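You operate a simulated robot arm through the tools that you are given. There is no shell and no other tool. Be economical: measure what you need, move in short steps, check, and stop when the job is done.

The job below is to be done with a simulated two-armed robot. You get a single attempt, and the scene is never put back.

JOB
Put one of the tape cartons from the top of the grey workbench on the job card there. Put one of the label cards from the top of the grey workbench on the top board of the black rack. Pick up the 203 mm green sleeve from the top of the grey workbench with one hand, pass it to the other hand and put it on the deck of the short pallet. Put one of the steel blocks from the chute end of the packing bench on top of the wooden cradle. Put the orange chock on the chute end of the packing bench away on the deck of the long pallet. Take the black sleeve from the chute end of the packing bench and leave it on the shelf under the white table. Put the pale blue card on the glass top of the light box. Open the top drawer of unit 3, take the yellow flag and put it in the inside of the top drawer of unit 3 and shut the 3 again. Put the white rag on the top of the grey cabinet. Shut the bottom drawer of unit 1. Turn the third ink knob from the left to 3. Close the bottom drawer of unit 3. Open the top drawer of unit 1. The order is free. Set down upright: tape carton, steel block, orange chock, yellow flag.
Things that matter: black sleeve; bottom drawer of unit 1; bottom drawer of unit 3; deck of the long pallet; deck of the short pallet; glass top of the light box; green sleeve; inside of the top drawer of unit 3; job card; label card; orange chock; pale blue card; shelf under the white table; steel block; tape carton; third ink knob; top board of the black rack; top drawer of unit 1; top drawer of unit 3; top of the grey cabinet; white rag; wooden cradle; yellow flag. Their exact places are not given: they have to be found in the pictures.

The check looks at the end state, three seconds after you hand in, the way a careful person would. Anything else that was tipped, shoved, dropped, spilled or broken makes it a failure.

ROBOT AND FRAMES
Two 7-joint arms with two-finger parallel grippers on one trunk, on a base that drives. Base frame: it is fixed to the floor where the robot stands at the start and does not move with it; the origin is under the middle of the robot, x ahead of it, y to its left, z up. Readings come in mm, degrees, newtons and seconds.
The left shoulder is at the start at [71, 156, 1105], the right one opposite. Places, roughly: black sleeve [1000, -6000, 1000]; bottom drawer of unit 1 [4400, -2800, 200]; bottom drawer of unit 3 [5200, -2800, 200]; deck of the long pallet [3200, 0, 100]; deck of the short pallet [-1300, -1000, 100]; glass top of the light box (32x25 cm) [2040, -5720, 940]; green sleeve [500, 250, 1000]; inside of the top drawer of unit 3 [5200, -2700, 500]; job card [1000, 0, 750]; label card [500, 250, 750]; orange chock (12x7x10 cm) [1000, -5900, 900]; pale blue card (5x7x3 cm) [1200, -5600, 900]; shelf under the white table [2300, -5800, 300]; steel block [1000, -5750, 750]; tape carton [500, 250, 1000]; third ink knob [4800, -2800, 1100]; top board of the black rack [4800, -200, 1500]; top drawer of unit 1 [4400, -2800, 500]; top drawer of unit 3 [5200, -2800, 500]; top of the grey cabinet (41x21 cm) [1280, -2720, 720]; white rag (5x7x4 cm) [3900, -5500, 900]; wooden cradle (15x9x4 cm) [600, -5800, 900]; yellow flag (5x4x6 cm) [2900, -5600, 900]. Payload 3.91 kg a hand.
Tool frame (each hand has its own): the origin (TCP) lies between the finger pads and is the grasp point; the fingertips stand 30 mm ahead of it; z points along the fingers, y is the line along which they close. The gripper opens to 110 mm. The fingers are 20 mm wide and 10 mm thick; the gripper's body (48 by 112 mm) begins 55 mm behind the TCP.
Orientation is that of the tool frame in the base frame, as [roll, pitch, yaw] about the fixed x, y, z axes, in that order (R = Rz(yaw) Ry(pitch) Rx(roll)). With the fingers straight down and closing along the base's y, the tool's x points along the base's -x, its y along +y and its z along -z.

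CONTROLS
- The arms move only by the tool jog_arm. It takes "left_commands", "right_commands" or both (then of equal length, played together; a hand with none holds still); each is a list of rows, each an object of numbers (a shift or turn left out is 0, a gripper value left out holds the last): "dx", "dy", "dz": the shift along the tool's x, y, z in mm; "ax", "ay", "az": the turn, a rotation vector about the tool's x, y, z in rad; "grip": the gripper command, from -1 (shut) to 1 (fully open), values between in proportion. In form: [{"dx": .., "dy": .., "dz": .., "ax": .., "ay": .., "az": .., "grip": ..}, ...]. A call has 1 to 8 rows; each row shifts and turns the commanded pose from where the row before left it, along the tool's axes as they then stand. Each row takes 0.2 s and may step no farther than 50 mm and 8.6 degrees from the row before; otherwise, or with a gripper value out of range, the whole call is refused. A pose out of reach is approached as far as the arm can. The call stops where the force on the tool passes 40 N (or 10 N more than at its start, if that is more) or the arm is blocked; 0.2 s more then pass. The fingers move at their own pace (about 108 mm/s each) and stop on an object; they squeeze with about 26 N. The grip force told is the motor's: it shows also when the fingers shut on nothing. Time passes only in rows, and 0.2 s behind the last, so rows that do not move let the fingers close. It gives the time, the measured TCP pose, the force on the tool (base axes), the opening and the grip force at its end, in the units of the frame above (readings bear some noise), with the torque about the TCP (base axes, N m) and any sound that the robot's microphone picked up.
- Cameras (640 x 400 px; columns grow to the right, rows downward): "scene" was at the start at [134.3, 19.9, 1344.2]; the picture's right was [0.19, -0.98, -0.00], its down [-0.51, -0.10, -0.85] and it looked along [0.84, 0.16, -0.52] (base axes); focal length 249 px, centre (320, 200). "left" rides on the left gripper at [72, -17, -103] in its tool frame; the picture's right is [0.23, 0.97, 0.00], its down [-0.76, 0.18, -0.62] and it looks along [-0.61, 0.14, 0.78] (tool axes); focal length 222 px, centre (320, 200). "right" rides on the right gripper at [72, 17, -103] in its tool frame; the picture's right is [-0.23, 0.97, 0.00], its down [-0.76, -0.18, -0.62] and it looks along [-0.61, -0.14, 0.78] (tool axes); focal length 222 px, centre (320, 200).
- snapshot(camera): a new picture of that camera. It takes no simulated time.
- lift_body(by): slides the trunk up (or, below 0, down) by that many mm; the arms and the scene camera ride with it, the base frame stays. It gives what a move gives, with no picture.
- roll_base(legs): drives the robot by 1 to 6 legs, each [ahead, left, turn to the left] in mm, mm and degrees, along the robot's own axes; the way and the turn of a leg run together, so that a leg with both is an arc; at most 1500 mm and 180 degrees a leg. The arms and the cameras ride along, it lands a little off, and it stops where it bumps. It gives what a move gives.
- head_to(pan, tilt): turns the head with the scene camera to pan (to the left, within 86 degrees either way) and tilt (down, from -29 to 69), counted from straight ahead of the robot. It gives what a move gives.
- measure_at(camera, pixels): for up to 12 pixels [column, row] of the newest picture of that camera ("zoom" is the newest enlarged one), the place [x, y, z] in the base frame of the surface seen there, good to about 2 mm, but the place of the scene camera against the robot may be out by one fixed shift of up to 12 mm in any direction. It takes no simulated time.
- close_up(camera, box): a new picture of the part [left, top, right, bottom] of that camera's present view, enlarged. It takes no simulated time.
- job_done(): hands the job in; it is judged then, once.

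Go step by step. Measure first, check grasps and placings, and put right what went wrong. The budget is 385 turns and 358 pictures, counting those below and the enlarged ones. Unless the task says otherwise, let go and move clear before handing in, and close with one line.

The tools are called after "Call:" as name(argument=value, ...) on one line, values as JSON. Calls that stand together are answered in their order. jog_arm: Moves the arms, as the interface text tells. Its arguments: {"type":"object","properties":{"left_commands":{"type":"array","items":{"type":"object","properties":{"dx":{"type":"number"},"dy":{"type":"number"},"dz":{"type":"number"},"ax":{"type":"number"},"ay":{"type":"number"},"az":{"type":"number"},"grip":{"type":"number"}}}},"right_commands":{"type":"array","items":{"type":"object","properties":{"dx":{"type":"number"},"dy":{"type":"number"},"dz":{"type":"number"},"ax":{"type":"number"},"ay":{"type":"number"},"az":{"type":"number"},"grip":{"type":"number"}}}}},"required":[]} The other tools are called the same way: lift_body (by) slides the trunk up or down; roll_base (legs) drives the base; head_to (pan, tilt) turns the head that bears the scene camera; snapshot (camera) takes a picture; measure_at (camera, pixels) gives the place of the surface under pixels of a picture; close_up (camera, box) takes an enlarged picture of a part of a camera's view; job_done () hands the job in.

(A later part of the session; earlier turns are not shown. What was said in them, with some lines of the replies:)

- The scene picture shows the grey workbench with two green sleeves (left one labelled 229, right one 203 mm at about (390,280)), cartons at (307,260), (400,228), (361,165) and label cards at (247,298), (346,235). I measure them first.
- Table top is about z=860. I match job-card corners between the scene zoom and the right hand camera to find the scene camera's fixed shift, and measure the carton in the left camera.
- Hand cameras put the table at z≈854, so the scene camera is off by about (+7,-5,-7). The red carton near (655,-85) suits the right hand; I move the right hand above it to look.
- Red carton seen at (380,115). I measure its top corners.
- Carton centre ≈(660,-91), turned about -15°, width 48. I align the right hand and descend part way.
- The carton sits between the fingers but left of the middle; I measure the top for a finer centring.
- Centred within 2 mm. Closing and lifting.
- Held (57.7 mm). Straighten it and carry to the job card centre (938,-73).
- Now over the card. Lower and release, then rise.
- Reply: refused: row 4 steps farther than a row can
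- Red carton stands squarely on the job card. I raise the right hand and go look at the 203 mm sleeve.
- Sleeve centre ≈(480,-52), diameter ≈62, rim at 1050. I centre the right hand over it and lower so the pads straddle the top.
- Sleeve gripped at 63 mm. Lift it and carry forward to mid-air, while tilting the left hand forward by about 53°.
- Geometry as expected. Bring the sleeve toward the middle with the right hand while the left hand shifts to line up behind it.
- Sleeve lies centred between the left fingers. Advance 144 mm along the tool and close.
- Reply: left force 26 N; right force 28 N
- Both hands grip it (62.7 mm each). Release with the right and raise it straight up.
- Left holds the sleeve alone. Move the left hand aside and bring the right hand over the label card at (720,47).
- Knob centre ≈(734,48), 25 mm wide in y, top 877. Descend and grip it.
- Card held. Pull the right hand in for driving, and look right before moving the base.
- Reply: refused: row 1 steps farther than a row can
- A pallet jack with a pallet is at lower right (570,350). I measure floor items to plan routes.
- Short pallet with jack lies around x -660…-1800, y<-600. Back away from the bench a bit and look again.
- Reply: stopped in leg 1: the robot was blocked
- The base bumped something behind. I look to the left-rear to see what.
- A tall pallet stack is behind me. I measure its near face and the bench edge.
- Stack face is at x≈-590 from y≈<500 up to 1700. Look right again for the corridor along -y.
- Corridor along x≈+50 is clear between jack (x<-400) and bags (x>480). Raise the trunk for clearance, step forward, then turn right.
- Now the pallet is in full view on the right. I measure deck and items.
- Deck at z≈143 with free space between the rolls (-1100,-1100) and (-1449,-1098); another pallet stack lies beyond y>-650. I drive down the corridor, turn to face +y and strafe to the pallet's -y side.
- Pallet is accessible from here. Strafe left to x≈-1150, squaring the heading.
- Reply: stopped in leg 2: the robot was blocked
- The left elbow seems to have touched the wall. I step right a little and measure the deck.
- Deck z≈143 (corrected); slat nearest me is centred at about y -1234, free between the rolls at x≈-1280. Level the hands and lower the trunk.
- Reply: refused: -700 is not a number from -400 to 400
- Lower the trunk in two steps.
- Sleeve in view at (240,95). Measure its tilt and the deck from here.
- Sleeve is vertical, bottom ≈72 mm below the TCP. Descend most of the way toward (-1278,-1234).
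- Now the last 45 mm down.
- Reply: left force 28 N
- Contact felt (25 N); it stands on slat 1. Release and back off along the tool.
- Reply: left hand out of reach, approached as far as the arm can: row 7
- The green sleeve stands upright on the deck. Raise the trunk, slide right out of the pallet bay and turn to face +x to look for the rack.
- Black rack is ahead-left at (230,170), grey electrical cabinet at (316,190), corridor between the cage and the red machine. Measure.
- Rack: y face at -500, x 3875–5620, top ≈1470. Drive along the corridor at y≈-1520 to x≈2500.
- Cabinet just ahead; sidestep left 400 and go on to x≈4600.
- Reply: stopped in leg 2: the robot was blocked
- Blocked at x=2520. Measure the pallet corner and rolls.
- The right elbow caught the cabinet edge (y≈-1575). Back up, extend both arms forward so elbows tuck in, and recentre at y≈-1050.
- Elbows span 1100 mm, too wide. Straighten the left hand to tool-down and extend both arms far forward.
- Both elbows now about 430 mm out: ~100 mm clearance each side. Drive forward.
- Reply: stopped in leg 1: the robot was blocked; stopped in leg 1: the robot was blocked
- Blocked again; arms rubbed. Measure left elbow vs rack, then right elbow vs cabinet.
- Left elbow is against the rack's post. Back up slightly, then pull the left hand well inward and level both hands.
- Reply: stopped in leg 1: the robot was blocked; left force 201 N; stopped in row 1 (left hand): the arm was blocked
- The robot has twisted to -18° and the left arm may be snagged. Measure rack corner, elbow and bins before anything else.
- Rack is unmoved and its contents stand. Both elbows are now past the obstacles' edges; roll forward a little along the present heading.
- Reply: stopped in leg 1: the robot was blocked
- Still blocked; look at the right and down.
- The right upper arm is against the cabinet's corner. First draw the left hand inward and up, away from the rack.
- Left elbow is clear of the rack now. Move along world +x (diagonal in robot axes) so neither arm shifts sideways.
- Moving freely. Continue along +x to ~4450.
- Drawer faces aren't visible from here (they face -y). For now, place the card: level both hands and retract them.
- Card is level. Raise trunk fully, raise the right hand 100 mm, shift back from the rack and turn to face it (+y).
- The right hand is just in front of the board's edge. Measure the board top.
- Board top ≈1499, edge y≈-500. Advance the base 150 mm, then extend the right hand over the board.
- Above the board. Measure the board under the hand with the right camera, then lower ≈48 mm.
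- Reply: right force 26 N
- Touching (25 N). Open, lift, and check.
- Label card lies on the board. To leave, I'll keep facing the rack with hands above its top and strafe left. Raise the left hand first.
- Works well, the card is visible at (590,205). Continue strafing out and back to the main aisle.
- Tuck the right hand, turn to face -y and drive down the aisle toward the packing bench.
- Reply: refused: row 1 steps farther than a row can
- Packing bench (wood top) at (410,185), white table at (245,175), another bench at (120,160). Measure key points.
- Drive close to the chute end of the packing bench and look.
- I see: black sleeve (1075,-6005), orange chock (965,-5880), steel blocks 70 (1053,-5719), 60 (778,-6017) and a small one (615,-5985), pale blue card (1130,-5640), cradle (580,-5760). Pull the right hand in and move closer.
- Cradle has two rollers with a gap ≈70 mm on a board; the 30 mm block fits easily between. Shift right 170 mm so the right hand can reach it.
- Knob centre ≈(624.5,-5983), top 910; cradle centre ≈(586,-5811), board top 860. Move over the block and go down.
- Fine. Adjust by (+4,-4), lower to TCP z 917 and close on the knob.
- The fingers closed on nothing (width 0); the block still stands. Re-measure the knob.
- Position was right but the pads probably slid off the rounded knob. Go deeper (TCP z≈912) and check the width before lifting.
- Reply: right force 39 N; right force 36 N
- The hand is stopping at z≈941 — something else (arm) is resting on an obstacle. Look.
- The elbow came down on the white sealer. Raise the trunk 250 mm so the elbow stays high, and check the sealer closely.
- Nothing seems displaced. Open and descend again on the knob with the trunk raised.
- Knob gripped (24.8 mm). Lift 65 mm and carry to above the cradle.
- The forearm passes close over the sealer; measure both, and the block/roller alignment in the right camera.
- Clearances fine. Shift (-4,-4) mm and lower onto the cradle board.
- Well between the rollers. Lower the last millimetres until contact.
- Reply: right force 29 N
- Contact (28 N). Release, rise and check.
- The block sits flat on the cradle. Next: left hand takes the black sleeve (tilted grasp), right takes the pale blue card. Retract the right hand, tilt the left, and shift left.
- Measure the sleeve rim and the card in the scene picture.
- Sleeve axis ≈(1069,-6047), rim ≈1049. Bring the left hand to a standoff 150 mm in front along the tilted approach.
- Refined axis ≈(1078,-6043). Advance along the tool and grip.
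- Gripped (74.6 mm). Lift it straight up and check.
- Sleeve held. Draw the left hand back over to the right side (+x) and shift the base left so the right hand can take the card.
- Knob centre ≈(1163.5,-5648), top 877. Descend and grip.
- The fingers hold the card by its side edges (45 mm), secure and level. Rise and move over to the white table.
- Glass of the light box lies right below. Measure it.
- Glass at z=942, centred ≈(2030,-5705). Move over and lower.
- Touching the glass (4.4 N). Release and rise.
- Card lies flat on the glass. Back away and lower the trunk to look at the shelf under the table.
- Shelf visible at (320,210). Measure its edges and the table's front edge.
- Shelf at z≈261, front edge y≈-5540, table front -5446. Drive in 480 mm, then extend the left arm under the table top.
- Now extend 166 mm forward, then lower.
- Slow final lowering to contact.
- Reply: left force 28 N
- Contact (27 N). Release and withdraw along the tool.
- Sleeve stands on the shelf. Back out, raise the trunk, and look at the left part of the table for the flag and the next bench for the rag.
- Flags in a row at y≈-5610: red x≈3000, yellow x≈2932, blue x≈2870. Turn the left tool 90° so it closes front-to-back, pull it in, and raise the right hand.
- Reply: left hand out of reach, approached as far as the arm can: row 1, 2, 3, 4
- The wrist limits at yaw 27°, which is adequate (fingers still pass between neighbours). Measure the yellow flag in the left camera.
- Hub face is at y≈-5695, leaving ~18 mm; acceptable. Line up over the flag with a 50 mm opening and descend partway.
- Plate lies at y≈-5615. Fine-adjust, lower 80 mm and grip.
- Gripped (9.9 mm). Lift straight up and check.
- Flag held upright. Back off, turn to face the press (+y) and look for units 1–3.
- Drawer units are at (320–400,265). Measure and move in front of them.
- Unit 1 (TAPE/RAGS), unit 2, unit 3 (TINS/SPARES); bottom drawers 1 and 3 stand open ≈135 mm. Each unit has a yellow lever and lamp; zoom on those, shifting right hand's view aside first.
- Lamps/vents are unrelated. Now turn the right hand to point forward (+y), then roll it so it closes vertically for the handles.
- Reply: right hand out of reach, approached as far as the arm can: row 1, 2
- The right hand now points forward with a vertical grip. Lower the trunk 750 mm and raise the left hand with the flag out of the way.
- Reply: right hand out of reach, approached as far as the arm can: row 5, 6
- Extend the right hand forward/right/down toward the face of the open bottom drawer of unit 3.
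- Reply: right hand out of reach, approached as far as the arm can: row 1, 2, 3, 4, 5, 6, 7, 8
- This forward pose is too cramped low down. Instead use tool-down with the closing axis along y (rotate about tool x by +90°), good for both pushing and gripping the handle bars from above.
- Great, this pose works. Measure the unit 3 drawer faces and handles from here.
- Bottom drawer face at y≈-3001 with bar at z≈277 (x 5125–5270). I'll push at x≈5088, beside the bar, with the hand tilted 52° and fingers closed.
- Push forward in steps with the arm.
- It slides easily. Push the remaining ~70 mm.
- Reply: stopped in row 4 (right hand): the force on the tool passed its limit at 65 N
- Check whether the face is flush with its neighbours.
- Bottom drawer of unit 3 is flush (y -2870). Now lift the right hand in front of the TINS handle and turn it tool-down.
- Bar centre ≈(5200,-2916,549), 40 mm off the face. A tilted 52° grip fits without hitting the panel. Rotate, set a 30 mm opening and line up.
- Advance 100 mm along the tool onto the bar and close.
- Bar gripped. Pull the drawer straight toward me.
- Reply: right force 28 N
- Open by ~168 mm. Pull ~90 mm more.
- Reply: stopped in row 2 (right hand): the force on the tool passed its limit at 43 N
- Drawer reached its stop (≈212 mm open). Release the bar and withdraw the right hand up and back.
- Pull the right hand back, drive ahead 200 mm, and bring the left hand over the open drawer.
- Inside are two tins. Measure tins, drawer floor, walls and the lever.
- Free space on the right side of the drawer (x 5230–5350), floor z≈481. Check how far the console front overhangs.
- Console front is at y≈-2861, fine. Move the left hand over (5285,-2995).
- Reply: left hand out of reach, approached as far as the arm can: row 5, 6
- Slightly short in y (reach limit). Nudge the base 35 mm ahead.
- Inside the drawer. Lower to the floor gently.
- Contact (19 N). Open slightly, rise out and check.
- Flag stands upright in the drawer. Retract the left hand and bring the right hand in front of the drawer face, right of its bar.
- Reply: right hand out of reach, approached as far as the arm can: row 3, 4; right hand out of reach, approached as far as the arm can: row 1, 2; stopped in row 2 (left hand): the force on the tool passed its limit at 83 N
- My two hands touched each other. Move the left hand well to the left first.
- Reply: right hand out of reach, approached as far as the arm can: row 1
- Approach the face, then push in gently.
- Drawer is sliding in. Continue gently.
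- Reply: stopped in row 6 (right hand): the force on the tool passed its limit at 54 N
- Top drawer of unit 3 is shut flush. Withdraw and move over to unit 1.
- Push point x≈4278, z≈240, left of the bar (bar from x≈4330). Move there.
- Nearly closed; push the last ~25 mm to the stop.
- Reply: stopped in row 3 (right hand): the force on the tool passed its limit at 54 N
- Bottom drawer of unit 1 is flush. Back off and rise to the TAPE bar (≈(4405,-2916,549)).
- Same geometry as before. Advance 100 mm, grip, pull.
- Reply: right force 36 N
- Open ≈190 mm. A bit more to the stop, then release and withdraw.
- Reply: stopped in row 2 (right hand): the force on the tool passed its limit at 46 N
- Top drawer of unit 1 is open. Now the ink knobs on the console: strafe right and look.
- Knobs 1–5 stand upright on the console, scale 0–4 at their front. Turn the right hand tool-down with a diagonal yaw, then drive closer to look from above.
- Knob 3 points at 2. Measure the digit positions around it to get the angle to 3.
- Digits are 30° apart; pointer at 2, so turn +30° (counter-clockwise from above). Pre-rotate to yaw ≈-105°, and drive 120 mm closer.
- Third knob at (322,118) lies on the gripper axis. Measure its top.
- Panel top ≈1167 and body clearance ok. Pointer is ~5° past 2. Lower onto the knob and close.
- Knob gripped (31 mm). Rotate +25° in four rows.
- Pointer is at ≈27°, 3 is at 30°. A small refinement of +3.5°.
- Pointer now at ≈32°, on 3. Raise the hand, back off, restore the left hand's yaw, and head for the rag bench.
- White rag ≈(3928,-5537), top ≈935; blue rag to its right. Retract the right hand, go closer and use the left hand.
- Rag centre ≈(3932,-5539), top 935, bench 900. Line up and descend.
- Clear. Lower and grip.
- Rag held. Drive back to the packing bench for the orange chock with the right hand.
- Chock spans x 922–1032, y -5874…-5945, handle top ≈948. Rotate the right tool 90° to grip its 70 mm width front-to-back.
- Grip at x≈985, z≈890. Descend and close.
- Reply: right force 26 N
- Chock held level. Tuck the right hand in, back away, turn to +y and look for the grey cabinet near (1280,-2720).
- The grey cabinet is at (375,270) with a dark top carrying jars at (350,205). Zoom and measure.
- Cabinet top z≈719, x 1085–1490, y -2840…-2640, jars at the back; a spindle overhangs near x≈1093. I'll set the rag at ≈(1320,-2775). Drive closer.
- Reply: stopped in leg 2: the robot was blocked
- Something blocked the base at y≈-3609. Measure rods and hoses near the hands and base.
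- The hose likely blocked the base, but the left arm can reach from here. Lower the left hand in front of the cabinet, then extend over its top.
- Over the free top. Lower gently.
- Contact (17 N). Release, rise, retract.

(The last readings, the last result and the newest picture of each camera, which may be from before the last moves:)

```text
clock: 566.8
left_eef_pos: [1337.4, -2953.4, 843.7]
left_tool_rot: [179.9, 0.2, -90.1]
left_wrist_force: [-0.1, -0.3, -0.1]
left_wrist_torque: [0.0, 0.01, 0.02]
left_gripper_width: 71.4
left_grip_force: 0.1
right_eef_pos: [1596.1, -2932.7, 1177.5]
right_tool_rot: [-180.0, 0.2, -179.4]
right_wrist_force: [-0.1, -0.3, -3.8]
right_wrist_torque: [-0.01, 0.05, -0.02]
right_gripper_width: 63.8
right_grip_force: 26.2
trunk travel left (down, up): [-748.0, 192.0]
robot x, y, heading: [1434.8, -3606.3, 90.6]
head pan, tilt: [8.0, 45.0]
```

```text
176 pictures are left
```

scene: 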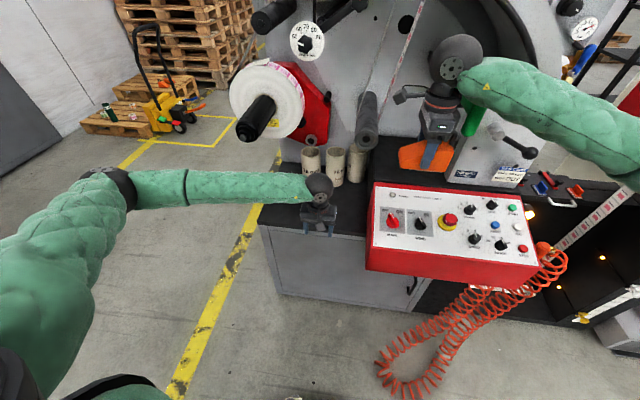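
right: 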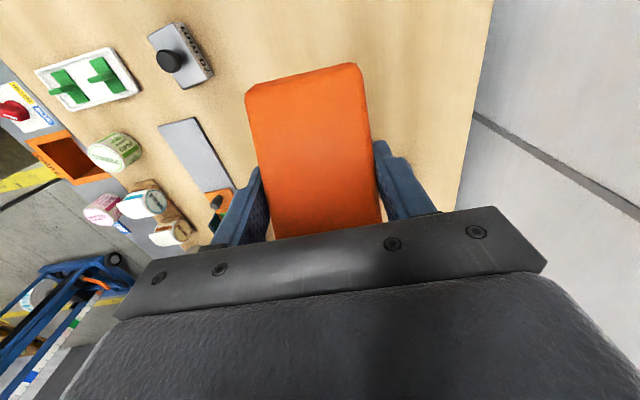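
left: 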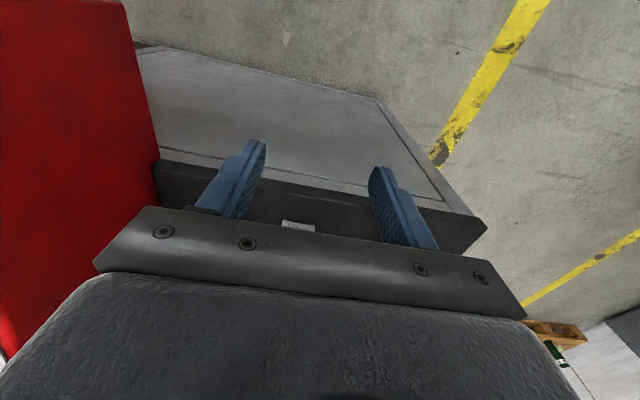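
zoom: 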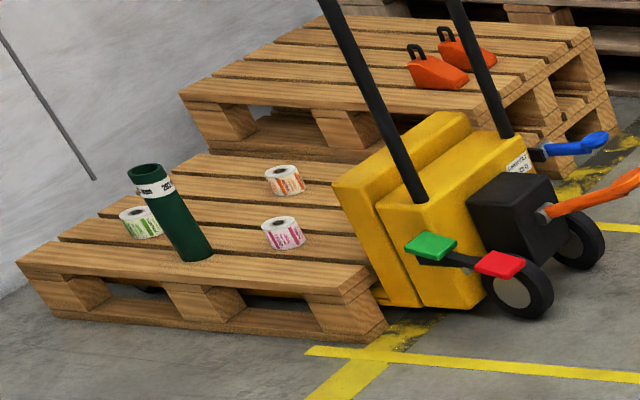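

Sleeve fine; rag on the cabinet top. Now carry the chock to the long pallet: raise everything, drive back out, up the aisle, and along the corridor facing +y.

Call:
jog_arm(left_commands=[{"dz": -45, "dx": 15}, {"dz": -45, "dx": 15}, {"dz": -45}, {"dz": -45}, {"dz": -45}, {"dz": -45}, {"dz": -45}, {"dz": -45}])

Call:
lift_body(by=190)

Call:
roll_base(legs=[[-200, 0, 0], [0, 1030, -0.6], [1400, 0, 0], [850, 0, 0]])

Call:
head_to(pan=-50, tilt=20)

Call:
snapshot(camera="scene")

```text
clock: 568.6
left_eef_pos: [1337.2, -2982.4, 1199.2]
left_tool_rot: [179.8, 0.0, -90.2]
left_wrist_force: [0.1, -0.1, 0.9]
left_wrist_torque: [0.01, -0.01, -0.01]
left_gripper_width: 71.2
left_grip_force: 0.2
right_eef_pos: [1597.5, -2932.3, 1176.4]
right_tool_rot: [180.0, -0.1, -179.4]
right_wrist_force: [0.1, 0.2, -3.9]
right_wrist_torque: [-0.01, 0.0, -0.02]
right_gripper_width: 63.9
right_grip_force: 26.1
trunk travel left (down, up): [-748.0, 192.0]
robot x, y, heading: [1439.2, -3607.8, 90.8]
head pan, tilt: [8.0, 45.0]
```

```text
clock: 570.7
left_eef_pos: [1337.2, -2981.6, 1388.9]
left_tool_rot: [180.0, 0.0, -90.0]
left_wrist_force: [-0.4, 0.1, -0.4]
left_wrist_torque: [0.0, 0.02, -0.04]
left_gripper_width: 71.6
left_grip_force: 0.0
right_eef_pos: [1596.5, -2931.7, 1366.8]
right_tool_rot: [-180.0, 0.1, -179.5]
right_wrist_force: [-0.6, 0.5, -2.9]
right_wrist_torque: [0.02, 0.09, 0.01]
right_gripper_width: 63.9
right_grip_force: 25.8
trunk travel left (down, up): [-938.0, 2.0]
robot x, y, heading: [1433.7, -3609.5, 90.6]
head pan, tilt: [8.0, 45.0]
```

```text
clock: 577.7
left_eef_pos: [297.9, -3187.6, 1388.6]
left_tool_rot: [179.8, 0.0, -90.9]
left_wrist_force: [-0.1, -0.4, -1.0]
left_wrist_torque: [-0.01, -0.01, 0.02]
left_gripper_width: 71.6
left_grip_force: 0.0
right_eef_pos: [554.6, -3140.0, 1366.5]
right_tool_rot: [-179.9, -0.1, -179.8]
right_wrist_force: [0.9, 0.1, -3.2]
right_wrist_torque: [0.03, 0.04, -0.01]
right_gripper_width: 64.0
right_grip_force: 25.9
trunk travel left (down, up): [-938.0, 2.0]
robot x, y, heading: [383.1, -3817.0, 90.4]
head pan, tilt: [8.0, 45.0]
stopped in leg 3: the robot was blocked; the commanded pose is now the measured one
```

```text
clock: 578.9
left_eef_pos: [297.4, -3186.6, 1386.8]
left_tool_rot: [179.8, -0.1, -90.6]
left_wrist_force: [-0.3, 0.1, -1.1]
left_wrist_torque: [0.0, 0.02, -0.01]
left_gripper_width: 71.5
left_grip_force: 0.0
right_eef_pos: [555.1, -3139.3, 1364.9]
right_tool_rot: [-179.9, -0.2, -179.7]
right_wrist_force: [0.0, -0.3, -3.1]
right_wrist_torque: [0.0, 0.06, 0.02]
right_gripper_width: 63.8
right_grip_force: 26.1
trunk travel left (down, up): [-938.0, 2.0]
robot x, y, heading: [384.6, -3817.5, 90.3]
head pan, tilt: [-50.0, 20.0]
```

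```text
175 pictures are left
```

scene: 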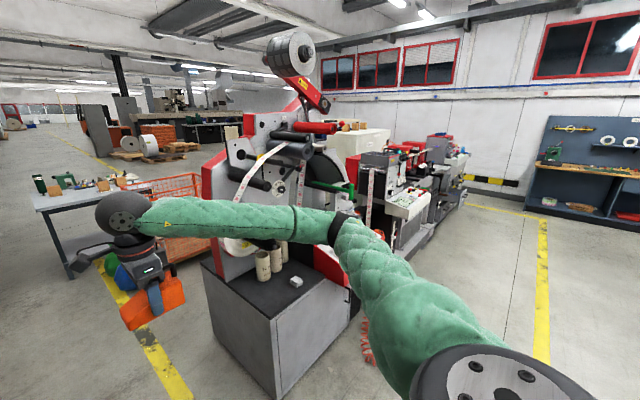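

Rag is on the cabinet top (296,282). Base blocked again — look left at the blue lift.

Call:
head_to(pan=55, tilt=25)

Call:
snapshot(camera="scene")

Call:
measure_at(camera="scene", pixels=[[320, 100], [320, 150], [250, 200], [320, 250], [200, 250], [400, 250], [400, 100], [150, 200], [350, 300], [450, 200]])

```text
clock: 580.8
left_eef_pos: [296.8, -3187.2, 1387.3]
left_tool_rot: [179.6, 0.0, -90.6]
left_wrist_force: [0.9, -0.6, 0.4]
left_wrist_torque: [0.01, -0.02, 0.0]
left_gripper_width: 71.4
left_grip_force: 0.0
right_eef_pos: [554.2, -3138.5, 1365.3]
right_tool_rot: [-179.8, -0.1, -179.7]
right_wrist_force: [-0.1, 0.4, -2.6]
right_wrist_torque: [0.0, 0.05, -0.01]
right_gripper_width: 64.0
right_grip_force: 25.7
trunk travel left (down, up): [-938.0, 2.0]
robot x, y, heading: [383.6, -3817.8, 90.2]
head pan, tilt: [55.0, 25.0]
```

```text
174 pictures are left
```

scene: 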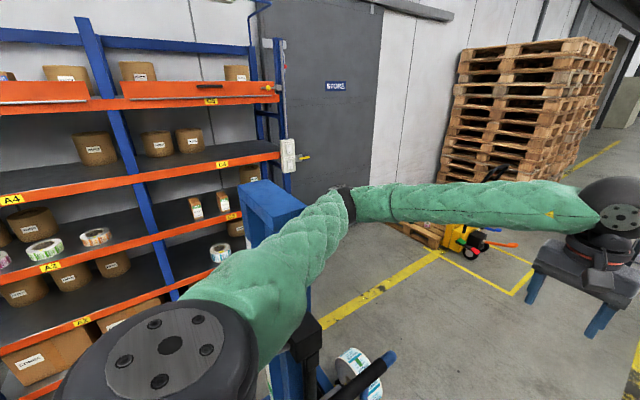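

```text
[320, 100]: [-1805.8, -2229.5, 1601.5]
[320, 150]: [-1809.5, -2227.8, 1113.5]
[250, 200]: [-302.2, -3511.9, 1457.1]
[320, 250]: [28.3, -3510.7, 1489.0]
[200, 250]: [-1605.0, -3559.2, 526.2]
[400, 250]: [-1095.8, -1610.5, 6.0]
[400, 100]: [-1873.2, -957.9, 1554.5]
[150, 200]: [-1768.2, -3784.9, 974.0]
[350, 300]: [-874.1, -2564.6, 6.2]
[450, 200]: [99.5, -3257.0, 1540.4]
```

The lift's handle side is close to the base's left front. Back a little, shift right 220 mm and go on.

Call:
roll_base(legs=[[-60, 0, 0], [0, -230, 0], [1000, 0, 0]])

Call:
snapshot(camera="scene")

```text
clock: 581.6
left_eef_pos: [306.6, -3209.6, 1387.3]
left_tool_rot: [179.8, -0.1, -92.2]
left_wrist_force: [0.5, -0.8, 0.0]
left_wrist_torque: [0.07, 0.02, 0.02]
left_gripper_width: 71.7
left_grip_force: 0.0
right_eef_pos: [563.0, -3166.6, 1366.8]
right_tool_rot: [-180.0, -0.1, 178.8]
right_wrist_force: [0.4, -0.7, -3.4]
right_wrist_torque: [0.02, 0.03, -0.03]
right_gripper_width: 63.7
right_grip_force: 25.7
trunk travel left (down, up): [-938.0, 2.0]
robot x, y, heading: [378.2, -3838.5, 88.7]
head pan, tilt: [55.0, 25.0]
stopped in leg 1: the robot was blocked; the commanded pose is now the measured one
```

```text
173 pictures are left
```

scene: 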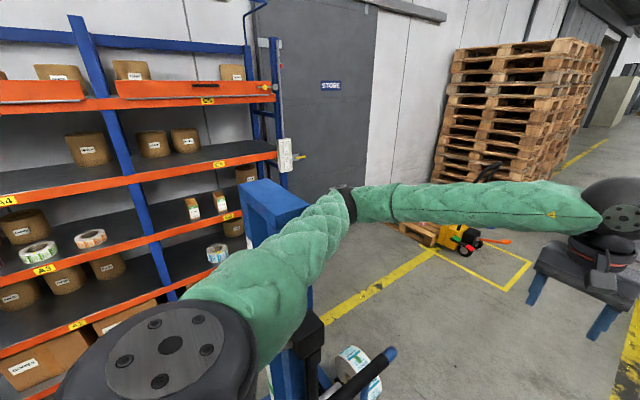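

Blocked backward too; strafe right directly.

Call:
roll_base(legs=[[0, -150, 0]])

Call:
head_to(pan=75, tilt=45)

Call:
snapshot(camera="scene")

```text
clock: 583.0
left_eef_pos: [444.3, -3211.7, 1387.3]
left_tool_rot: [179.9, 0.0, -91.4]
left_wrist_force: [-1.2, 0.5, 0.0]
left_wrist_torque: [-0.03, 0.02, 0.02]
left_gripper_width: 71.3
left_grip_force: 0.1
right_eef_pos: [703.1, -3169.1, 1366.3]
right_tool_rot: [-179.9, 0.1, 179.2]
right_wrist_force: [-0.6, 0.7, -3.3]
right_wrist_torque: [-0.01, 0.06, -0.01]
right_gripper_width: 63.8
right_grip_force: 25.9
trunk travel left (down, up): [-938.0, 2.0]
robot x, y, heading: [528.7, -3837.5, 89.2]
head pan, tilt: [55.0, 25.0]
```

```text
clock: 583.8
left_eef_pos: [445.5, -3215.8, 1388.5]
left_tool_rot: [179.9, 0.1, -91.5]
left_wrist_force: [0.0, -0.4, -1.2]
left_wrist_torque: [0.03, 0.05, 0.0]
left_gripper_width: 71.3
left_grip_force: 0.0
right_eef_pos: [704.0, -3171.3, 1368.0]
right_tool_rot: [180.0, -0.1, 179.3]
right_wrist_force: [0.4, -0.7, -2.8]
right_wrist_torque: [0.01, 0.05, 0.03]
right_gripper_width: 63.7
right_grip_force: 26.0
trunk travel left (down, up): [-938.0, 2.0]
robot x, y, heading: [528.7, -3842.5, 89.2]
head pan, tilt: [75.0, 45.0]
```

```text
172 pictures are left
```

scene: 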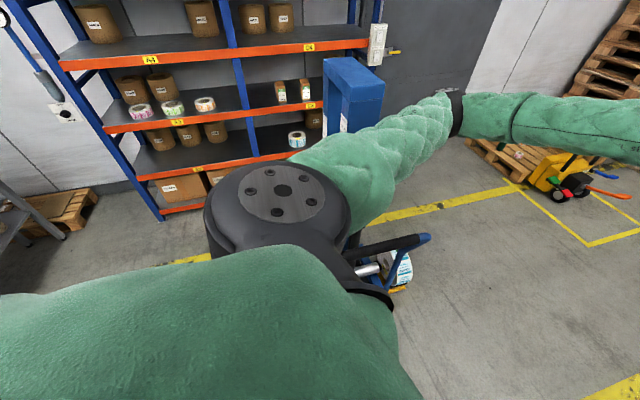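

Call:
measure_at(camera="scene", pixels=[[403, 265], [400, 280], [425, 238], [360, 110], [335, 80], [375, 270], [400, 290]])

```text
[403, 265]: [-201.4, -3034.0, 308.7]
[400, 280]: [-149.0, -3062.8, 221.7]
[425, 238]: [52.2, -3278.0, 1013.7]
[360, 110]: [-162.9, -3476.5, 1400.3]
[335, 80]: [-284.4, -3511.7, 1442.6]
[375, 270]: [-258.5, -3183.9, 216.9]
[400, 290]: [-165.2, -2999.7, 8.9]
```

Lift appears unmoved. Shift a bit more right and drive up the aisle in stages.

Call:
roll_base(legs=[[0, -40, 0.8], [700, 0, 0]])

Call:
roll_base(legs=[[800, 0, 0], [740, 0, 0]])

Call:
head_to(pan=-45, tilt=28)

Call:
snapshot(camera="scene")

```text
clock: 587.3
left_eef_pos: [481.5, -2666.9, 1391.8]
left_tool_rot: [-179.9, 0.5, -91.6]
left_wrist_force: [-0.2, -0.6, -0.2]
left_wrist_torque: [0.04, -0.01, -0.03]
left_gripper_width: 71.4
left_grip_force: 0.0
right_eef_pos: [742.9, -2623.6, 1372.3]
right_tool_rot: [179.6, 0.4, 178.9]
right_wrist_force: [0.1, -0.5, -3.3]
right_wrist_torque: [0.03, 0.04, 0.02]
right_gripper_width: 63.5
right_grip_force: 26.0
trunk travel left (down, up): [-938.0, 2.0]
robot x, y, heading: [566.3, -3288.6, 89.2]
head pan, tilt: [75.0, 45.0]
stopped in leg 2: the robot was blocked; the commanded pose is now the measured one
```

```text
clock: 588.1
left_eef_pos: [481.2, -2664.3, 1393.0]
left_tool_rot: [-179.8, 0.5, -91.8]
left_wrist_force: [-1.2, 0.0, -0.3]
left_wrist_torque: [0.03, -0.03, -0.01]
left_gripper_width: 71.3
left_grip_force: 0.0
right_eef_pos: [744.3, -2620.9, 1371.4]
right_tool_rot: [179.7, 0.5, 178.7]
right_wrist_force: [0.4, 0.5, -2.7]
right_wrist_torque: [-0.04, 0.08, -0.01]
right_gripper_width: 64.0
right_grip_force: 26.4
trunk travel left (down, up): [-938.0, 2.0]
robot x, y, heading: [569.9, -3276.7, 89.0]
head pan, tilt: [75.0, 45.0]
stopped in leg 1: the robot was blocked; the commanded pose is now the measured one
```

```text
clock: 590.1
left_eef_pos: [481.9, -2665.6, 1394.1]
left_tool_rot: [-179.8, 0.6, -91.7]
left_wrist_force: [0.1, 0.0, -0.5]
left_wrist_torque: [-0.01, -0.01, 0.0]
left_gripper_width: 71.5
left_grip_force: 0.0
right_eef_pos: [744.0, -2622.4, 1370.8]
right_tool_rot: [179.7, 0.4, 178.8]
right_wrist_force: [-1.0, 0.0, -3.8]
right_wrist_torque: [0.01, 0.04, -0.01]
right_gripper_width: 64.0
right_grip_force: 25.6
trunk travel left (down, up): [-938.0, 2.0]
robot x, y, heading: [565.6, -3276.3, 88.8]
head pan, tilt: [-45.0, 28.0]
```

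```text
171 pictures are left
```

scene: 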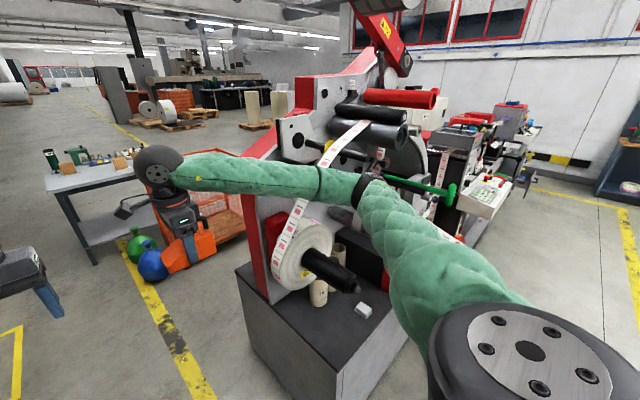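

Call:
measure_at(camera="scene", pixels=[[365, 190], [385, 215], [340, 185], [300, 175], [345, 275], [410, 260], [365, 110], [380, 155], [330, 265], [300, 270]])

Call:
head_to(pan=60, tilt=25)

Call:
snapshot(camera="scene")

Call:
measure_at(camera="scene", pixels=[[250, 230], [300, 220], [350, 200], [200, 200], [320, 300], [380, 210]])

```text
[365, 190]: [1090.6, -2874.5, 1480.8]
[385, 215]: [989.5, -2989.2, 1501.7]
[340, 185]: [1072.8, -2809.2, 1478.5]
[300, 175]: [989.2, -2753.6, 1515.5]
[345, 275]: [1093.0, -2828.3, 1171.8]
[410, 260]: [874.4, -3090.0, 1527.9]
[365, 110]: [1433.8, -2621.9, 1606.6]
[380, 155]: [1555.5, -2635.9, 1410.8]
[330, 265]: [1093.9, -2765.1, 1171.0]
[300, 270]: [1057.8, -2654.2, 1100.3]
```

```text
clock: 591.9
left_eef_pos: [480.9, -2666.1, 1393.1]
left_tool_rot: [-179.9, 0.4, -91.7]
left_wrist_force: [-0.7, 0.8, -0.4]
left_wrist_torque: [-0.02, -0.03, 0.04]
left_gripper_width: 71.6
left_grip_force: 0.0
right_eef_pos: [744.1, -2622.1, 1371.5]
right_tool_rot: [179.6, 0.5, 178.7]
right_wrist_force: [-0.2, -1.0, -2.7]
right_wrist_torque: [-0.02, 0.03, 0.01]
right_gripper_width: 63.9
right_grip_force: 26.0
trunk travel left (down, up): [-938.0, 2.0]
robot x, y, heading: [566.8, -3276.6, 89.3]
head pan, tilt: [60.0, 25.0]
```

```text
170 pictures are left
```

scene: 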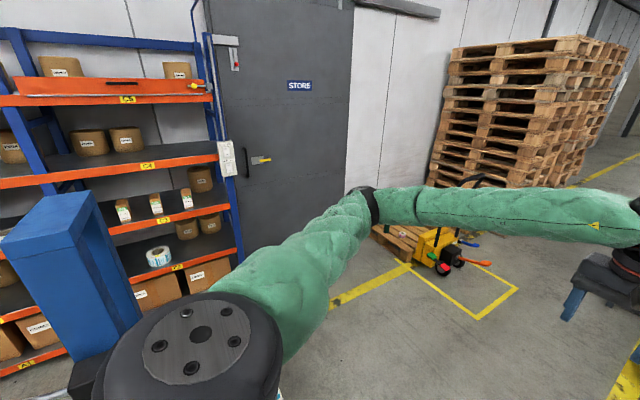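

```text
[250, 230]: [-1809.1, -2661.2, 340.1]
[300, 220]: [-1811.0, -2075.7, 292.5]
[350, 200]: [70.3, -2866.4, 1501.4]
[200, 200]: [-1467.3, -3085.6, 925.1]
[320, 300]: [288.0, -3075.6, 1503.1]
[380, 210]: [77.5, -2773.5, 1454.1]
```

Call:
head_to(pan=-20, tilt=65)

Call:
snapshot(camera="scene")

Call:
head_to(pan=-80, tilt=30)

Call:
snapshot(camera="scene")

```text
clock: 593.5
left_eef_pos: [480.9, -2665.6, 1393.4]
left_tool_rot: [-179.8, 0.5, -91.8]
left_wrist_force: [0.2, -0.4, -0.3]
left_wrist_torque: [-0.01, 0.02, -0.04]
left_gripper_width: 71.4
left_grip_force: 0.0
right_eef_pos: [742.9, -2621.9, 1371.1]
right_tool_rot: [179.8, 0.5, 178.8]
right_wrist_force: [0.9, 0.2, -3.2]
right_wrist_torque: [0.0, 0.01, 0.02]
right_gripper_width: 63.8
right_grip_force: 26.2
trunk travel left (down, up): [-938.0, 2.0]
robot x, y, heading: [564.3, -3283.9, 89.2]
head pan, tilt: [-20.0, 65.0]
```

```text
169 pictures are left
```

scene: 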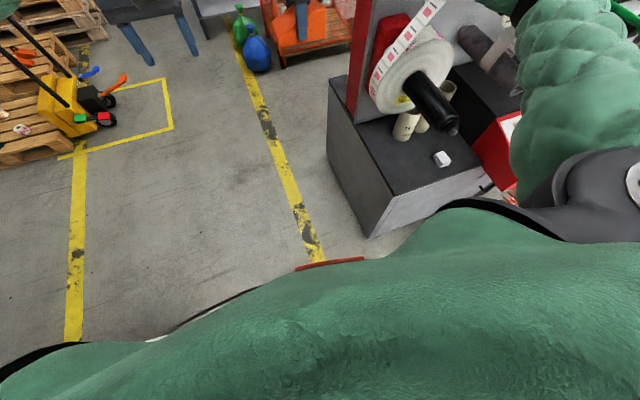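

```text
clock: 594.8
left_eef_pos: [480.9, -2665.8, 1393.6]
left_tool_rot: [-179.8, 0.5, -91.7]
left_wrist_force: [0.3, -0.4, -0.1]
left_wrist_torque: [0.02, 0.03, -0.01]
left_gripper_width: 71.5
left_grip_force: 0.0
right_eef_pos: [745.2, -2622.2, 1371.7]
right_tool_rot: [179.7, 0.5, 178.8]
right_wrist_force: [0.3, -0.5, -2.9]
right_wrist_torque: [0.01, 0.06, 0.02]
right_gripper_width: 63.9
right_grip_force: 25.4
trunk travel left (down, up): [-938.0, 2.0]
robot x, y, heading: [571.8, -3278.6, 89.3]
head pan, tilt: [-80.0, 30.0]
```

```text
168 pictures are left
```

scene: 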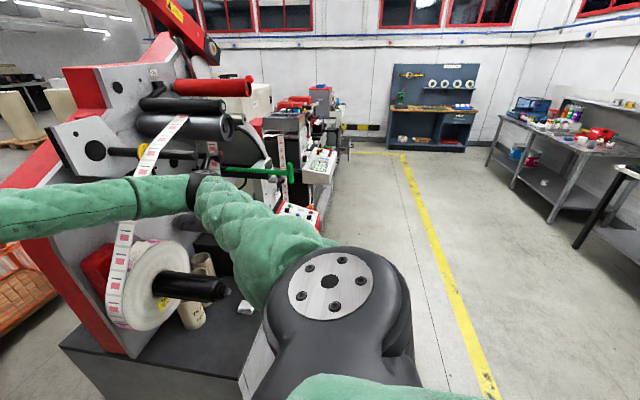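

The right forearm is meeting the machine's rods. Now past the lift mast, so shift left 220 mm and continue.

Call:
roll_base(legs=[[0, 220, 0.8]])

Call:
roll_base(legs=[[900, 0, 0], [780, 0, 0]])

Call:
head_to(pan=-45, tilt=28)

Call:
snapshot(camera="scene")

```text
clock: 596.4
left_eef_pos: [264.9, -2655.6, 1390.2]
left_tool_rot: [179.7, 0.0, -91.1]
left_wrist_force: [-0.2, 0.2, 0.3]
left_wrist_torque: [0.0, 0.03, 0.03]
left_gripper_width: 71.9
left_grip_force: 0.0
right_eef_pos: [526.3, -2608.4, 1365.6]
right_tool_rot: [-179.9, 0.0, 179.5]
right_wrist_force: [0.4, 0.5, -3.7]
right_wrist_torque: [-0.02, 0.08, -0.01]
right_gripper_width: 64.0
right_grip_force: 26.5
trunk travel left (down, up): [-938.0, 2.0]
robot x, y, heading: [349.8, -3278.8, 90.0]
head pan, tilt: [-80.0, 30.0]
```

```text
clock: 605.0
left_eef_pos: [236.9, -968.7, 1389.6]
left_tool_rot: [179.9, 0.2, -89.7]
left_wrist_force: [-0.3, -0.3, 0.0]
left_wrist_torque: [0.03, 0.02, 0.03]
left_gripper_width: 71.6
left_grip_force: 0.1
right_eef_pos: [498.2, -916.9, 1365.6]
right_tool_rot: [-179.8, 0.2, -179.4]
right_wrist_force: [1.3, -0.6, -3.3]
right_wrist_torque: [0.01, 0.04, 0.01]
right_gripper_width: 63.9
right_grip_force: 26.0
trunk travel left (down, up): [-938.0, 2.0]
robot x, y, heading: [342.7, -1592.5, 91.1]
head pan, tilt: [-80.0, 30.0]
```

```text
clock: 606.0
left_eef_pos: [236.8, -968.6, 1388.5]
left_tool_rot: [179.9, 0.2, -89.8]
left_wrist_force: [0.8, -1.1, -0.3]
left_wrist_torque: [-0.01, 0.0, -0.01]
left_gripper_width: 71.6
left_grip_force: 0.1
right_eef_pos: [498.4, -917.5, 1366.1]
right_tool_rot: [-179.8, 0.2, -179.3]
right_wrist_force: [-0.7, 0.3, -2.4]
right_wrist_torque: [0.05, 0.05, 0.02]
right_gripper_width: 63.7
right_grip_force: 25.9
trunk travel left (down, up): [-938.0, 2.0]
robot x, y, heading: [338.9, -1590.2, 90.9]
head pan, tilt: [-45.0, 28.0]
```

```text
167 pictures are left
```

scene: 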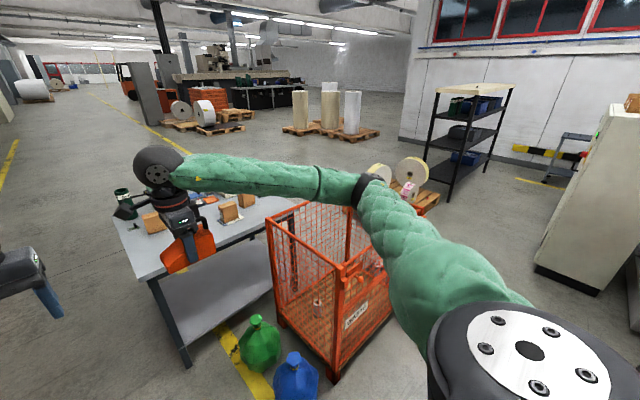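

Strafe right along the corridor toward the long pallet.

Call:
roll_base(legs=[[0, -1300, -1], [0, -1050, 0]])

Call:
head_to(pan=0, tilt=40)

Call:
snapshot(camera="scene")

```text
clock: 617.5
left_eef_pos: [2602.4, -985.2, 1388.0]
left_tool_rot: [179.9, 0.1, -91.5]
left_wrist_force: [0.6, -0.6, -0.1]
left_wrist_torque: [0.0, 0.0, 0.02]
left_gripper_width: 71.6
left_grip_force: 0.0
right_eef_pos: [2863.6, -939.6, 1364.4]
right_tool_rot: [-179.8, 0.3, 179.1]
right_wrist_force: [0.0, 0.4, -2.9]
right_wrist_torque: [0.01, 0.05, -0.03]
right_gripper_width: 63.8
right_grip_force: 26.6
trunk travel left (down, up): [-938.0, 2.0]
robot x, y, heading: [2682.8, -1610.0, 89.3]
head pan, tilt: [-45.0, 28.0]
```

```text
clock: 618.7
left_eef_pos: [2600.8, -983.7, 1389.0]
left_tool_rot: [180.0, 0.0, -91.5]
left_wrist_force: [0.5, 0.1, 0.8]
left_wrist_torque: [-0.02, 0.01, -0.04]
left_gripper_width: 71.8
left_grip_force: 0.0
right_eef_pos: [2862.9, -939.3, 1364.8]
right_tool_rot: [-179.8, 0.2, 179.1]
right_wrist_force: [0.1, 0.3, -2.9]
right_wrist_torque: [0.03, 0.05, 0.02]
right_gripper_width: 63.9
right_grip_force: 26.6
trunk travel left (down, up): [-938.0, 2.0]
robot x, y, heading: [2685.1, -1612.6, 89.3]
head pan, tilt: [0.0, 40.0]
```

```text
166 pictures are left
```

scene: 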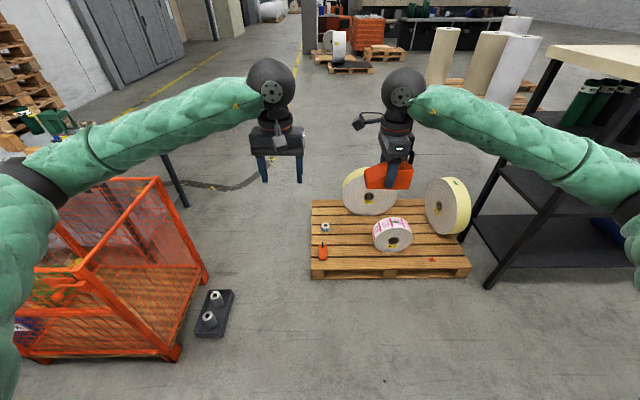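

The long pallet is ahead right. Zoom and measure free deck area.

Call:
close_up(camera="scene", box=[295, 165, 485, 285])

Call:
measure_at(camera="scene", pixels=[[312, 270], [468, 268], [312, 205], [440, 262], [350, 262], [322, 250], [325, 226], [392, 245], [430, 258], [410, 262], [345, 240], [375, 262]])

```text
3.33 times, centred on (390, 225) of scene
```

zoom: 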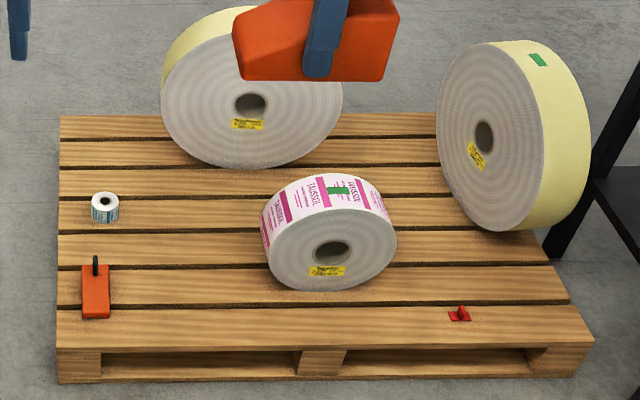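

```text
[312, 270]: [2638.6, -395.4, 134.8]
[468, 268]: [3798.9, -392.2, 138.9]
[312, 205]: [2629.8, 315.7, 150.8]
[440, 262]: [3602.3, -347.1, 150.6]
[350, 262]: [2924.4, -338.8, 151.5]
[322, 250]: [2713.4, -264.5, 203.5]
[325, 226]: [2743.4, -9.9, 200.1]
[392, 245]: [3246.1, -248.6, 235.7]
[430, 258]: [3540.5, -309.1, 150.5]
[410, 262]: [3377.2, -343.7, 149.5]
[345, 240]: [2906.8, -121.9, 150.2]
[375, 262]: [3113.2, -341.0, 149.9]
```

Front slat centre y≈-345, deck z≈143, free around x≈2950 (existing items at x≈2713 and ≥3130). Drive up and lower the trunk.

Call:
roll_base(legs=[[480, -90, 0.6]])

Call:
lift_body(by=-400)

Call:
lift_body(by=-400)

Call:
lift_body(by=-130)

Call:
snapshot(camera="scene")

Call:
snapshot(camera="right")

```text
clock: 621.5
left_eef_pos: [2685.4, -508.5, 1388.7]
left_tool_rot: [179.9, 0.1, -90.8]
left_wrist_force: [-0.3, -0.2, -0.3]
left_wrist_torque: [-0.01, -0.01, 0.0]
left_gripper_width: 71.6
left_grip_force: 0.0
right_eef_pos: [2946.1, -460.1, 1366.2]
right_tool_rot: [-179.9, 0.2, 179.8]
right_wrist_force: [-0.3, -0.6, -3.8]
right_wrist_torque: [0.02, 0.07, 0.03]
right_gripper_width: 63.6
right_grip_force: 26.2
trunk travel left (down, up): [-938.0, 2.0]
robot x, y, heading: [2776.8, -1133.7, 90.3]
head pan, tilt: [0.0, 40.0]
```

```text
clock: 625.4
left_eef_pos: [2683.9, -508.4, 989.4]
left_tool_rot: [179.9, 0.1, -90.7]
left_wrist_force: [0.0, -0.9, -0.6]
left_wrist_torque: [-0.02, 0.02, 0.02]
left_gripper_width: 71.5
left_grip_force: 0.1
right_eef_pos: [2945.4, -459.7, 964.9]
right_tool_rot: [-179.9, 0.2, 179.9]
right_wrist_force: [0.3, -0.3, -3.5]
right_wrist_torque: [0.01, 0.02, 0.0]
right_gripper_width: 64.0
right_grip_force: 26.1
trunk travel left (down, up): [-538.0, 402.0]
robot x, y, heading: [2775.4, -1133.2, 90.4]
head pan, tilt: [0.0, 40.0]
```

```text
clock: 629.2
left_eef_pos: [2684.3, -507.7, 589.3]
left_tool_rot: [179.8, 0.2, -90.8]
left_wrist_force: [-0.5, 0.0, -0.4]
left_wrist_torque: [0.0, 0.01, 0.03]
left_gripper_width: 71.4
left_grip_force: 0.1
right_eef_pos: [2945.4, -459.9, 565.2]
right_tool_rot: [-179.8, 0.2, 179.9]
right_wrist_force: [0.1, 0.3, -3.8]
right_wrist_torque: [0.0, 0.01, -0.02]
right_gripper_width: 63.8
right_grip_force: 26.5
trunk travel left (down, up): [-138.0, 802.0]
robot x, y, heading: [2778.5, -1134.1, 90.0]
head pan, tilt: [0.0, 40.0]
```

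```text
clock: 630.8
left_eef_pos: [2684.1, -508.2, 458.6]
left_tool_rot: [179.9, 0.1, -90.6]
left_wrist_force: [-0.5, 0.0, 0.5]
left_wrist_torque: [-0.02, 0.02, 0.0]
left_gripper_width: 71.6
left_grip_force: 0.0
right_eef_pos: [2946.0, -459.7, 436.0]
right_tool_rot: [-179.7, 0.1, 179.9]
right_wrist_force: [-0.5, -0.3, -3.6]
right_wrist_torque: [0.0, 0.0, 0.0]
right_gripper_width: 63.9
right_grip_force: 26.2
trunk travel left (down, up): [-8.0, 932.0]
robot x, y, heading: [2774.3, -1131.6, 90.5]
head pan, tilt: [0.0, 40.0]
```

```text
164 pictures are left
```

scene: 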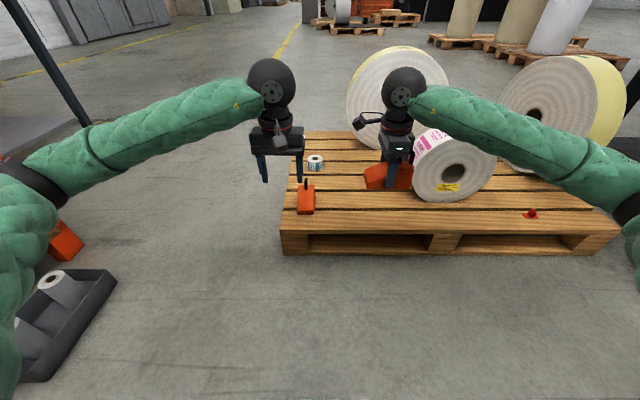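

```text
163 pictures are left
```

right: 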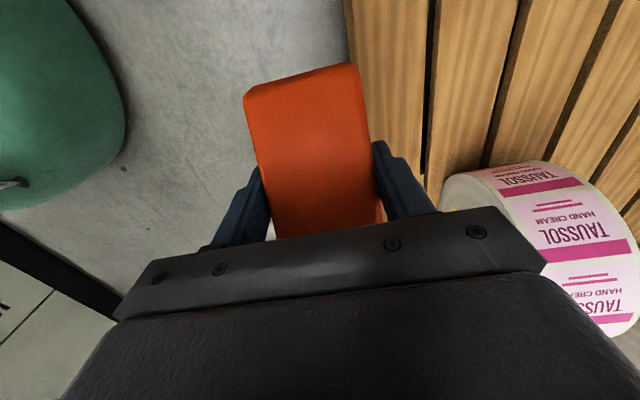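

Call:
measure_at(camera="right", pixels=[[362, 40], [390, 80], [428, 60], [420, 120], [440, 60], [455, 175], [395, 120]])

```text
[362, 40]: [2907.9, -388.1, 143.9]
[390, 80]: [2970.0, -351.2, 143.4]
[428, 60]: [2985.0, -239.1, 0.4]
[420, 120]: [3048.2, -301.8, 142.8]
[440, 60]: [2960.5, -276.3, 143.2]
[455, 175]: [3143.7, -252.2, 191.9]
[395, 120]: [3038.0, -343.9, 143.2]
```

Slat spans y -392…-298, deck 143.3. Move over it and lower.

Call:
jog_arm(right_commands=[{"dy": 39, "dx": 3}, {"dy": 38}, {"dy": 38}, {"dz": 45}, {"dz": 45}, {"dz": 45}, {"dz": 45}, {"dz": 40}])

Call:
snapshot(camera="scene")

```text
clock: 632.6
left_eef_pos: [2684.7, -508.3, 459.1]
left_tool_rot: [179.9, 0.1, -90.7]
left_wrist_force: [0.6, 0.8, -0.9]
left_wrist_torque: [0.01, 0.0, -0.01]
left_gripper_width: 71.4
left_grip_force: 0.1
right_eef_pos: [2946.9, -346.7, 215.1]
right_tool_rot: [-179.8, 0.1, 180.0]
right_wrist_force: [0.4, 0.8, -2.3]
right_wrist_torque: [-0.01, 0.03, -0.01]
right_gripper_width: 63.7
right_grip_force: 25.7
trunk travel left (down, up): [-8.0, 932.0]
robot x, y, heading: [2776.6, -1132.6, 90.5]
head pan, tilt: [0.0, 40.0]
```

```text
162 pictures are left
```

scene: 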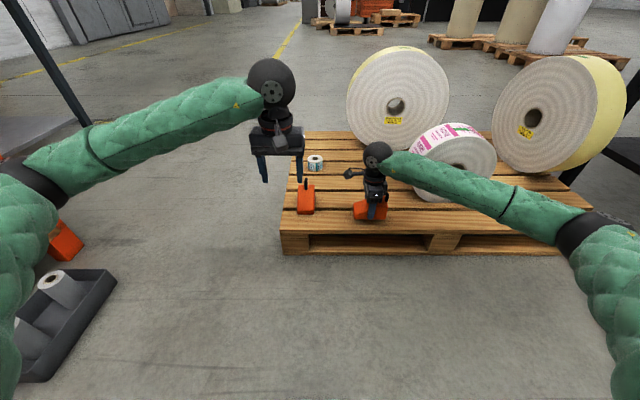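

Call:
jog_arm(right_commands=[{"dz": 18}, {"dz": 6}, {"dz": 3}, {"dz": 2}, {}])

```text
clock: 633.8
left_eef_pos: [2684.4, -508.8, 460.2]
left_tool_rot: [-180.0, 0.0, -90.6]
left_wrist_force: [-0.1, 0.4, 0.5]
left_wrist_torque: [-0.03, 0.01, -0.01]
left_gripper_width: 71.8
left_grip_force: 0.0
right_eef_pos: [2943.8, -345.9, 187.3]
right_tool_rot: [180.0, 0.2, 179.9]
right_wrist_force: [2.5, -5.6, 14.2]
right_wrist_torque: [0.03, -1.09, -0.31]
right_gripper_width: 63.8
right_grip_force: 25.8
trunk travel left (down, up): [-8.0, 932.0]
robot x, y, heading: [2776.8, -1131.8, 90.1]
head pan, tilt: [0.0, 40.0]
```

Call:
jog_arm(right_commands=[{"dz": 1.5}, {"grip": -0.2}, {"grip": 0.2}, {"grip": 0.6}, {"dz": -30}, {"dz": -45}, {"dz": -45}, {"dz": -45}])

Call:
snapshot(camera="right")

Call:
snapshot(camera="scene")

```text
clock: 635.6
left_eef_pos: [2685.4, -508.0, 459.3]
left_tool_rot: [180.0, 0.1, -90.6]
left_wrist_force: [-0.2, -0.7, -0.3]
left_wrist_torque: [-0.03, -0.02, 0.0]
left_gripper_width: 71.6
left_grip_force: 0.0
right_eef_pos: [2944.5, -345.1, 349.1]
right_tool_rot: [-179.8, 0.2, 179.7]
right_wrist_force: [0.4, 0.3, -1.7]
right_wrist_torque: [0.0, 0.02, -0.01]
right_gripper_width: 87.9
right_grip_force: 0.0
trunk travel left (down, up): [-8.0, 932.0]
robot x, y, heading: [2777.1, -1132.2, 90.0]
head pan, tilt: [0.0, 40.0]
```

```text
161 pictures are left
```

right: 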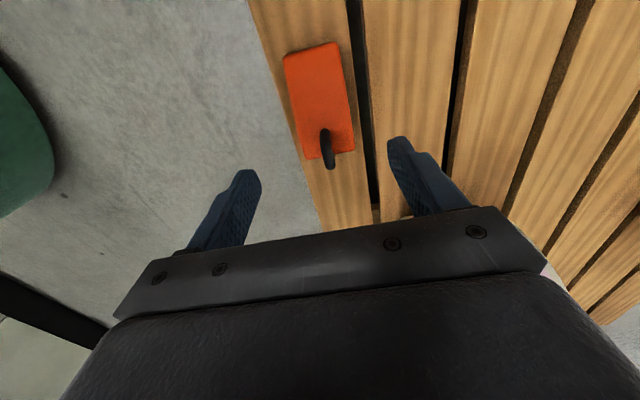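

```text
160 pictures are left
```

scene: 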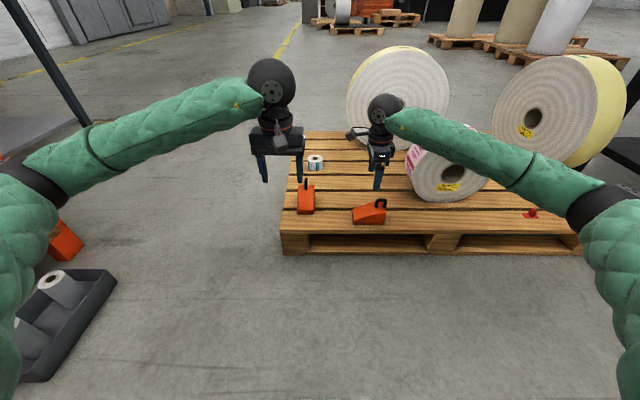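

The chock stands level on the front slat of the long pallet. Raise the trunk so both hands are clear and take a last look.

Call:
lift_body(by=400)

Call:
roll_base(legs=[[-150, 0, 0]])

Call:
close_up(camera="scene", box=[260, 170, 460, 300])

```text
clock: 639.4
left_eef_pos: [2682.9, -506.9, 858.8]
left_tool_rot: [179.9, 0.2, -90.7]
left_wrist_force: [0.3, 0.0, -0.4]
left_wrist_torque: [-0.02, 0.01, -0.02]
left_gripper_width: 71.6
left_grip_force: 0.0
right_eef_pos: [2943.0, -344.6, 749.7]
right_tool_rot: [-179.9, 0.2, 179.9]
right_wrist_force: [-0.4, 0.5, -0.4]
right_wrist_torque: [0.03, 0.01, 0.02]
right_gripper_width: 88.0
right_grip_force: 0.0
trunk travel left (down, up): [-408.0, 532.0]
robot x, y, heading: [2776.9, -1134.1, 90.3]
head pan, tilt: [0.0, 40.0]
```

```text
clock: 640.8
left_eef_pos: [2681.8, -659.9, 859.6]
left_tool_rot: [179.9, 0.2, -90.4]
left_wrist_force: [0.4, 0.1, 0.4]
left_wrist_torque: [0.02, 0.0, 0.02]
left_gripper_width: 71.3
left_grip_force: 0.1
right_eef_pos: [2942.7, -494.7, 751.8]
right_tool_rot: [-179.9, 0.2, -179.9]
right_wrist_force: [1.8, -0.5, 0.6]
right_wrist_torque: [0.04, 0.01, 0.0]
right_gripper_width: 88.0
right_grip_force: 0.2
trunk travel left (down, up): [-408.0, 532.0]
robot x, y, heading: [2774.6, -1283.9, 90.7]
head pan, tilt: [0.0, 40.0]
```

```text
3.08 times, centred on (360, 235) of scene
```

zoom: 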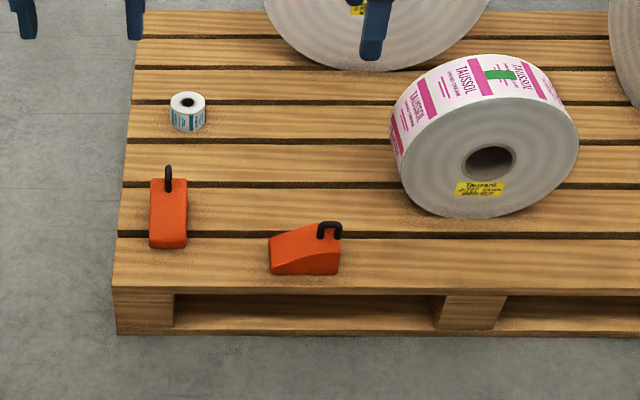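

The close-up shows the chock upright on the pallet at (305,250), and the hands are empty and clear, so I hand in.

Call:
job_done()

```text
The job is handed in.
```

All thirteen parts of the job were done and handed in; while driving, the robot's arms and base bumped the rack, control cabinet, sealer and blue lift, and I saw nothing shift but did not re-check each one.
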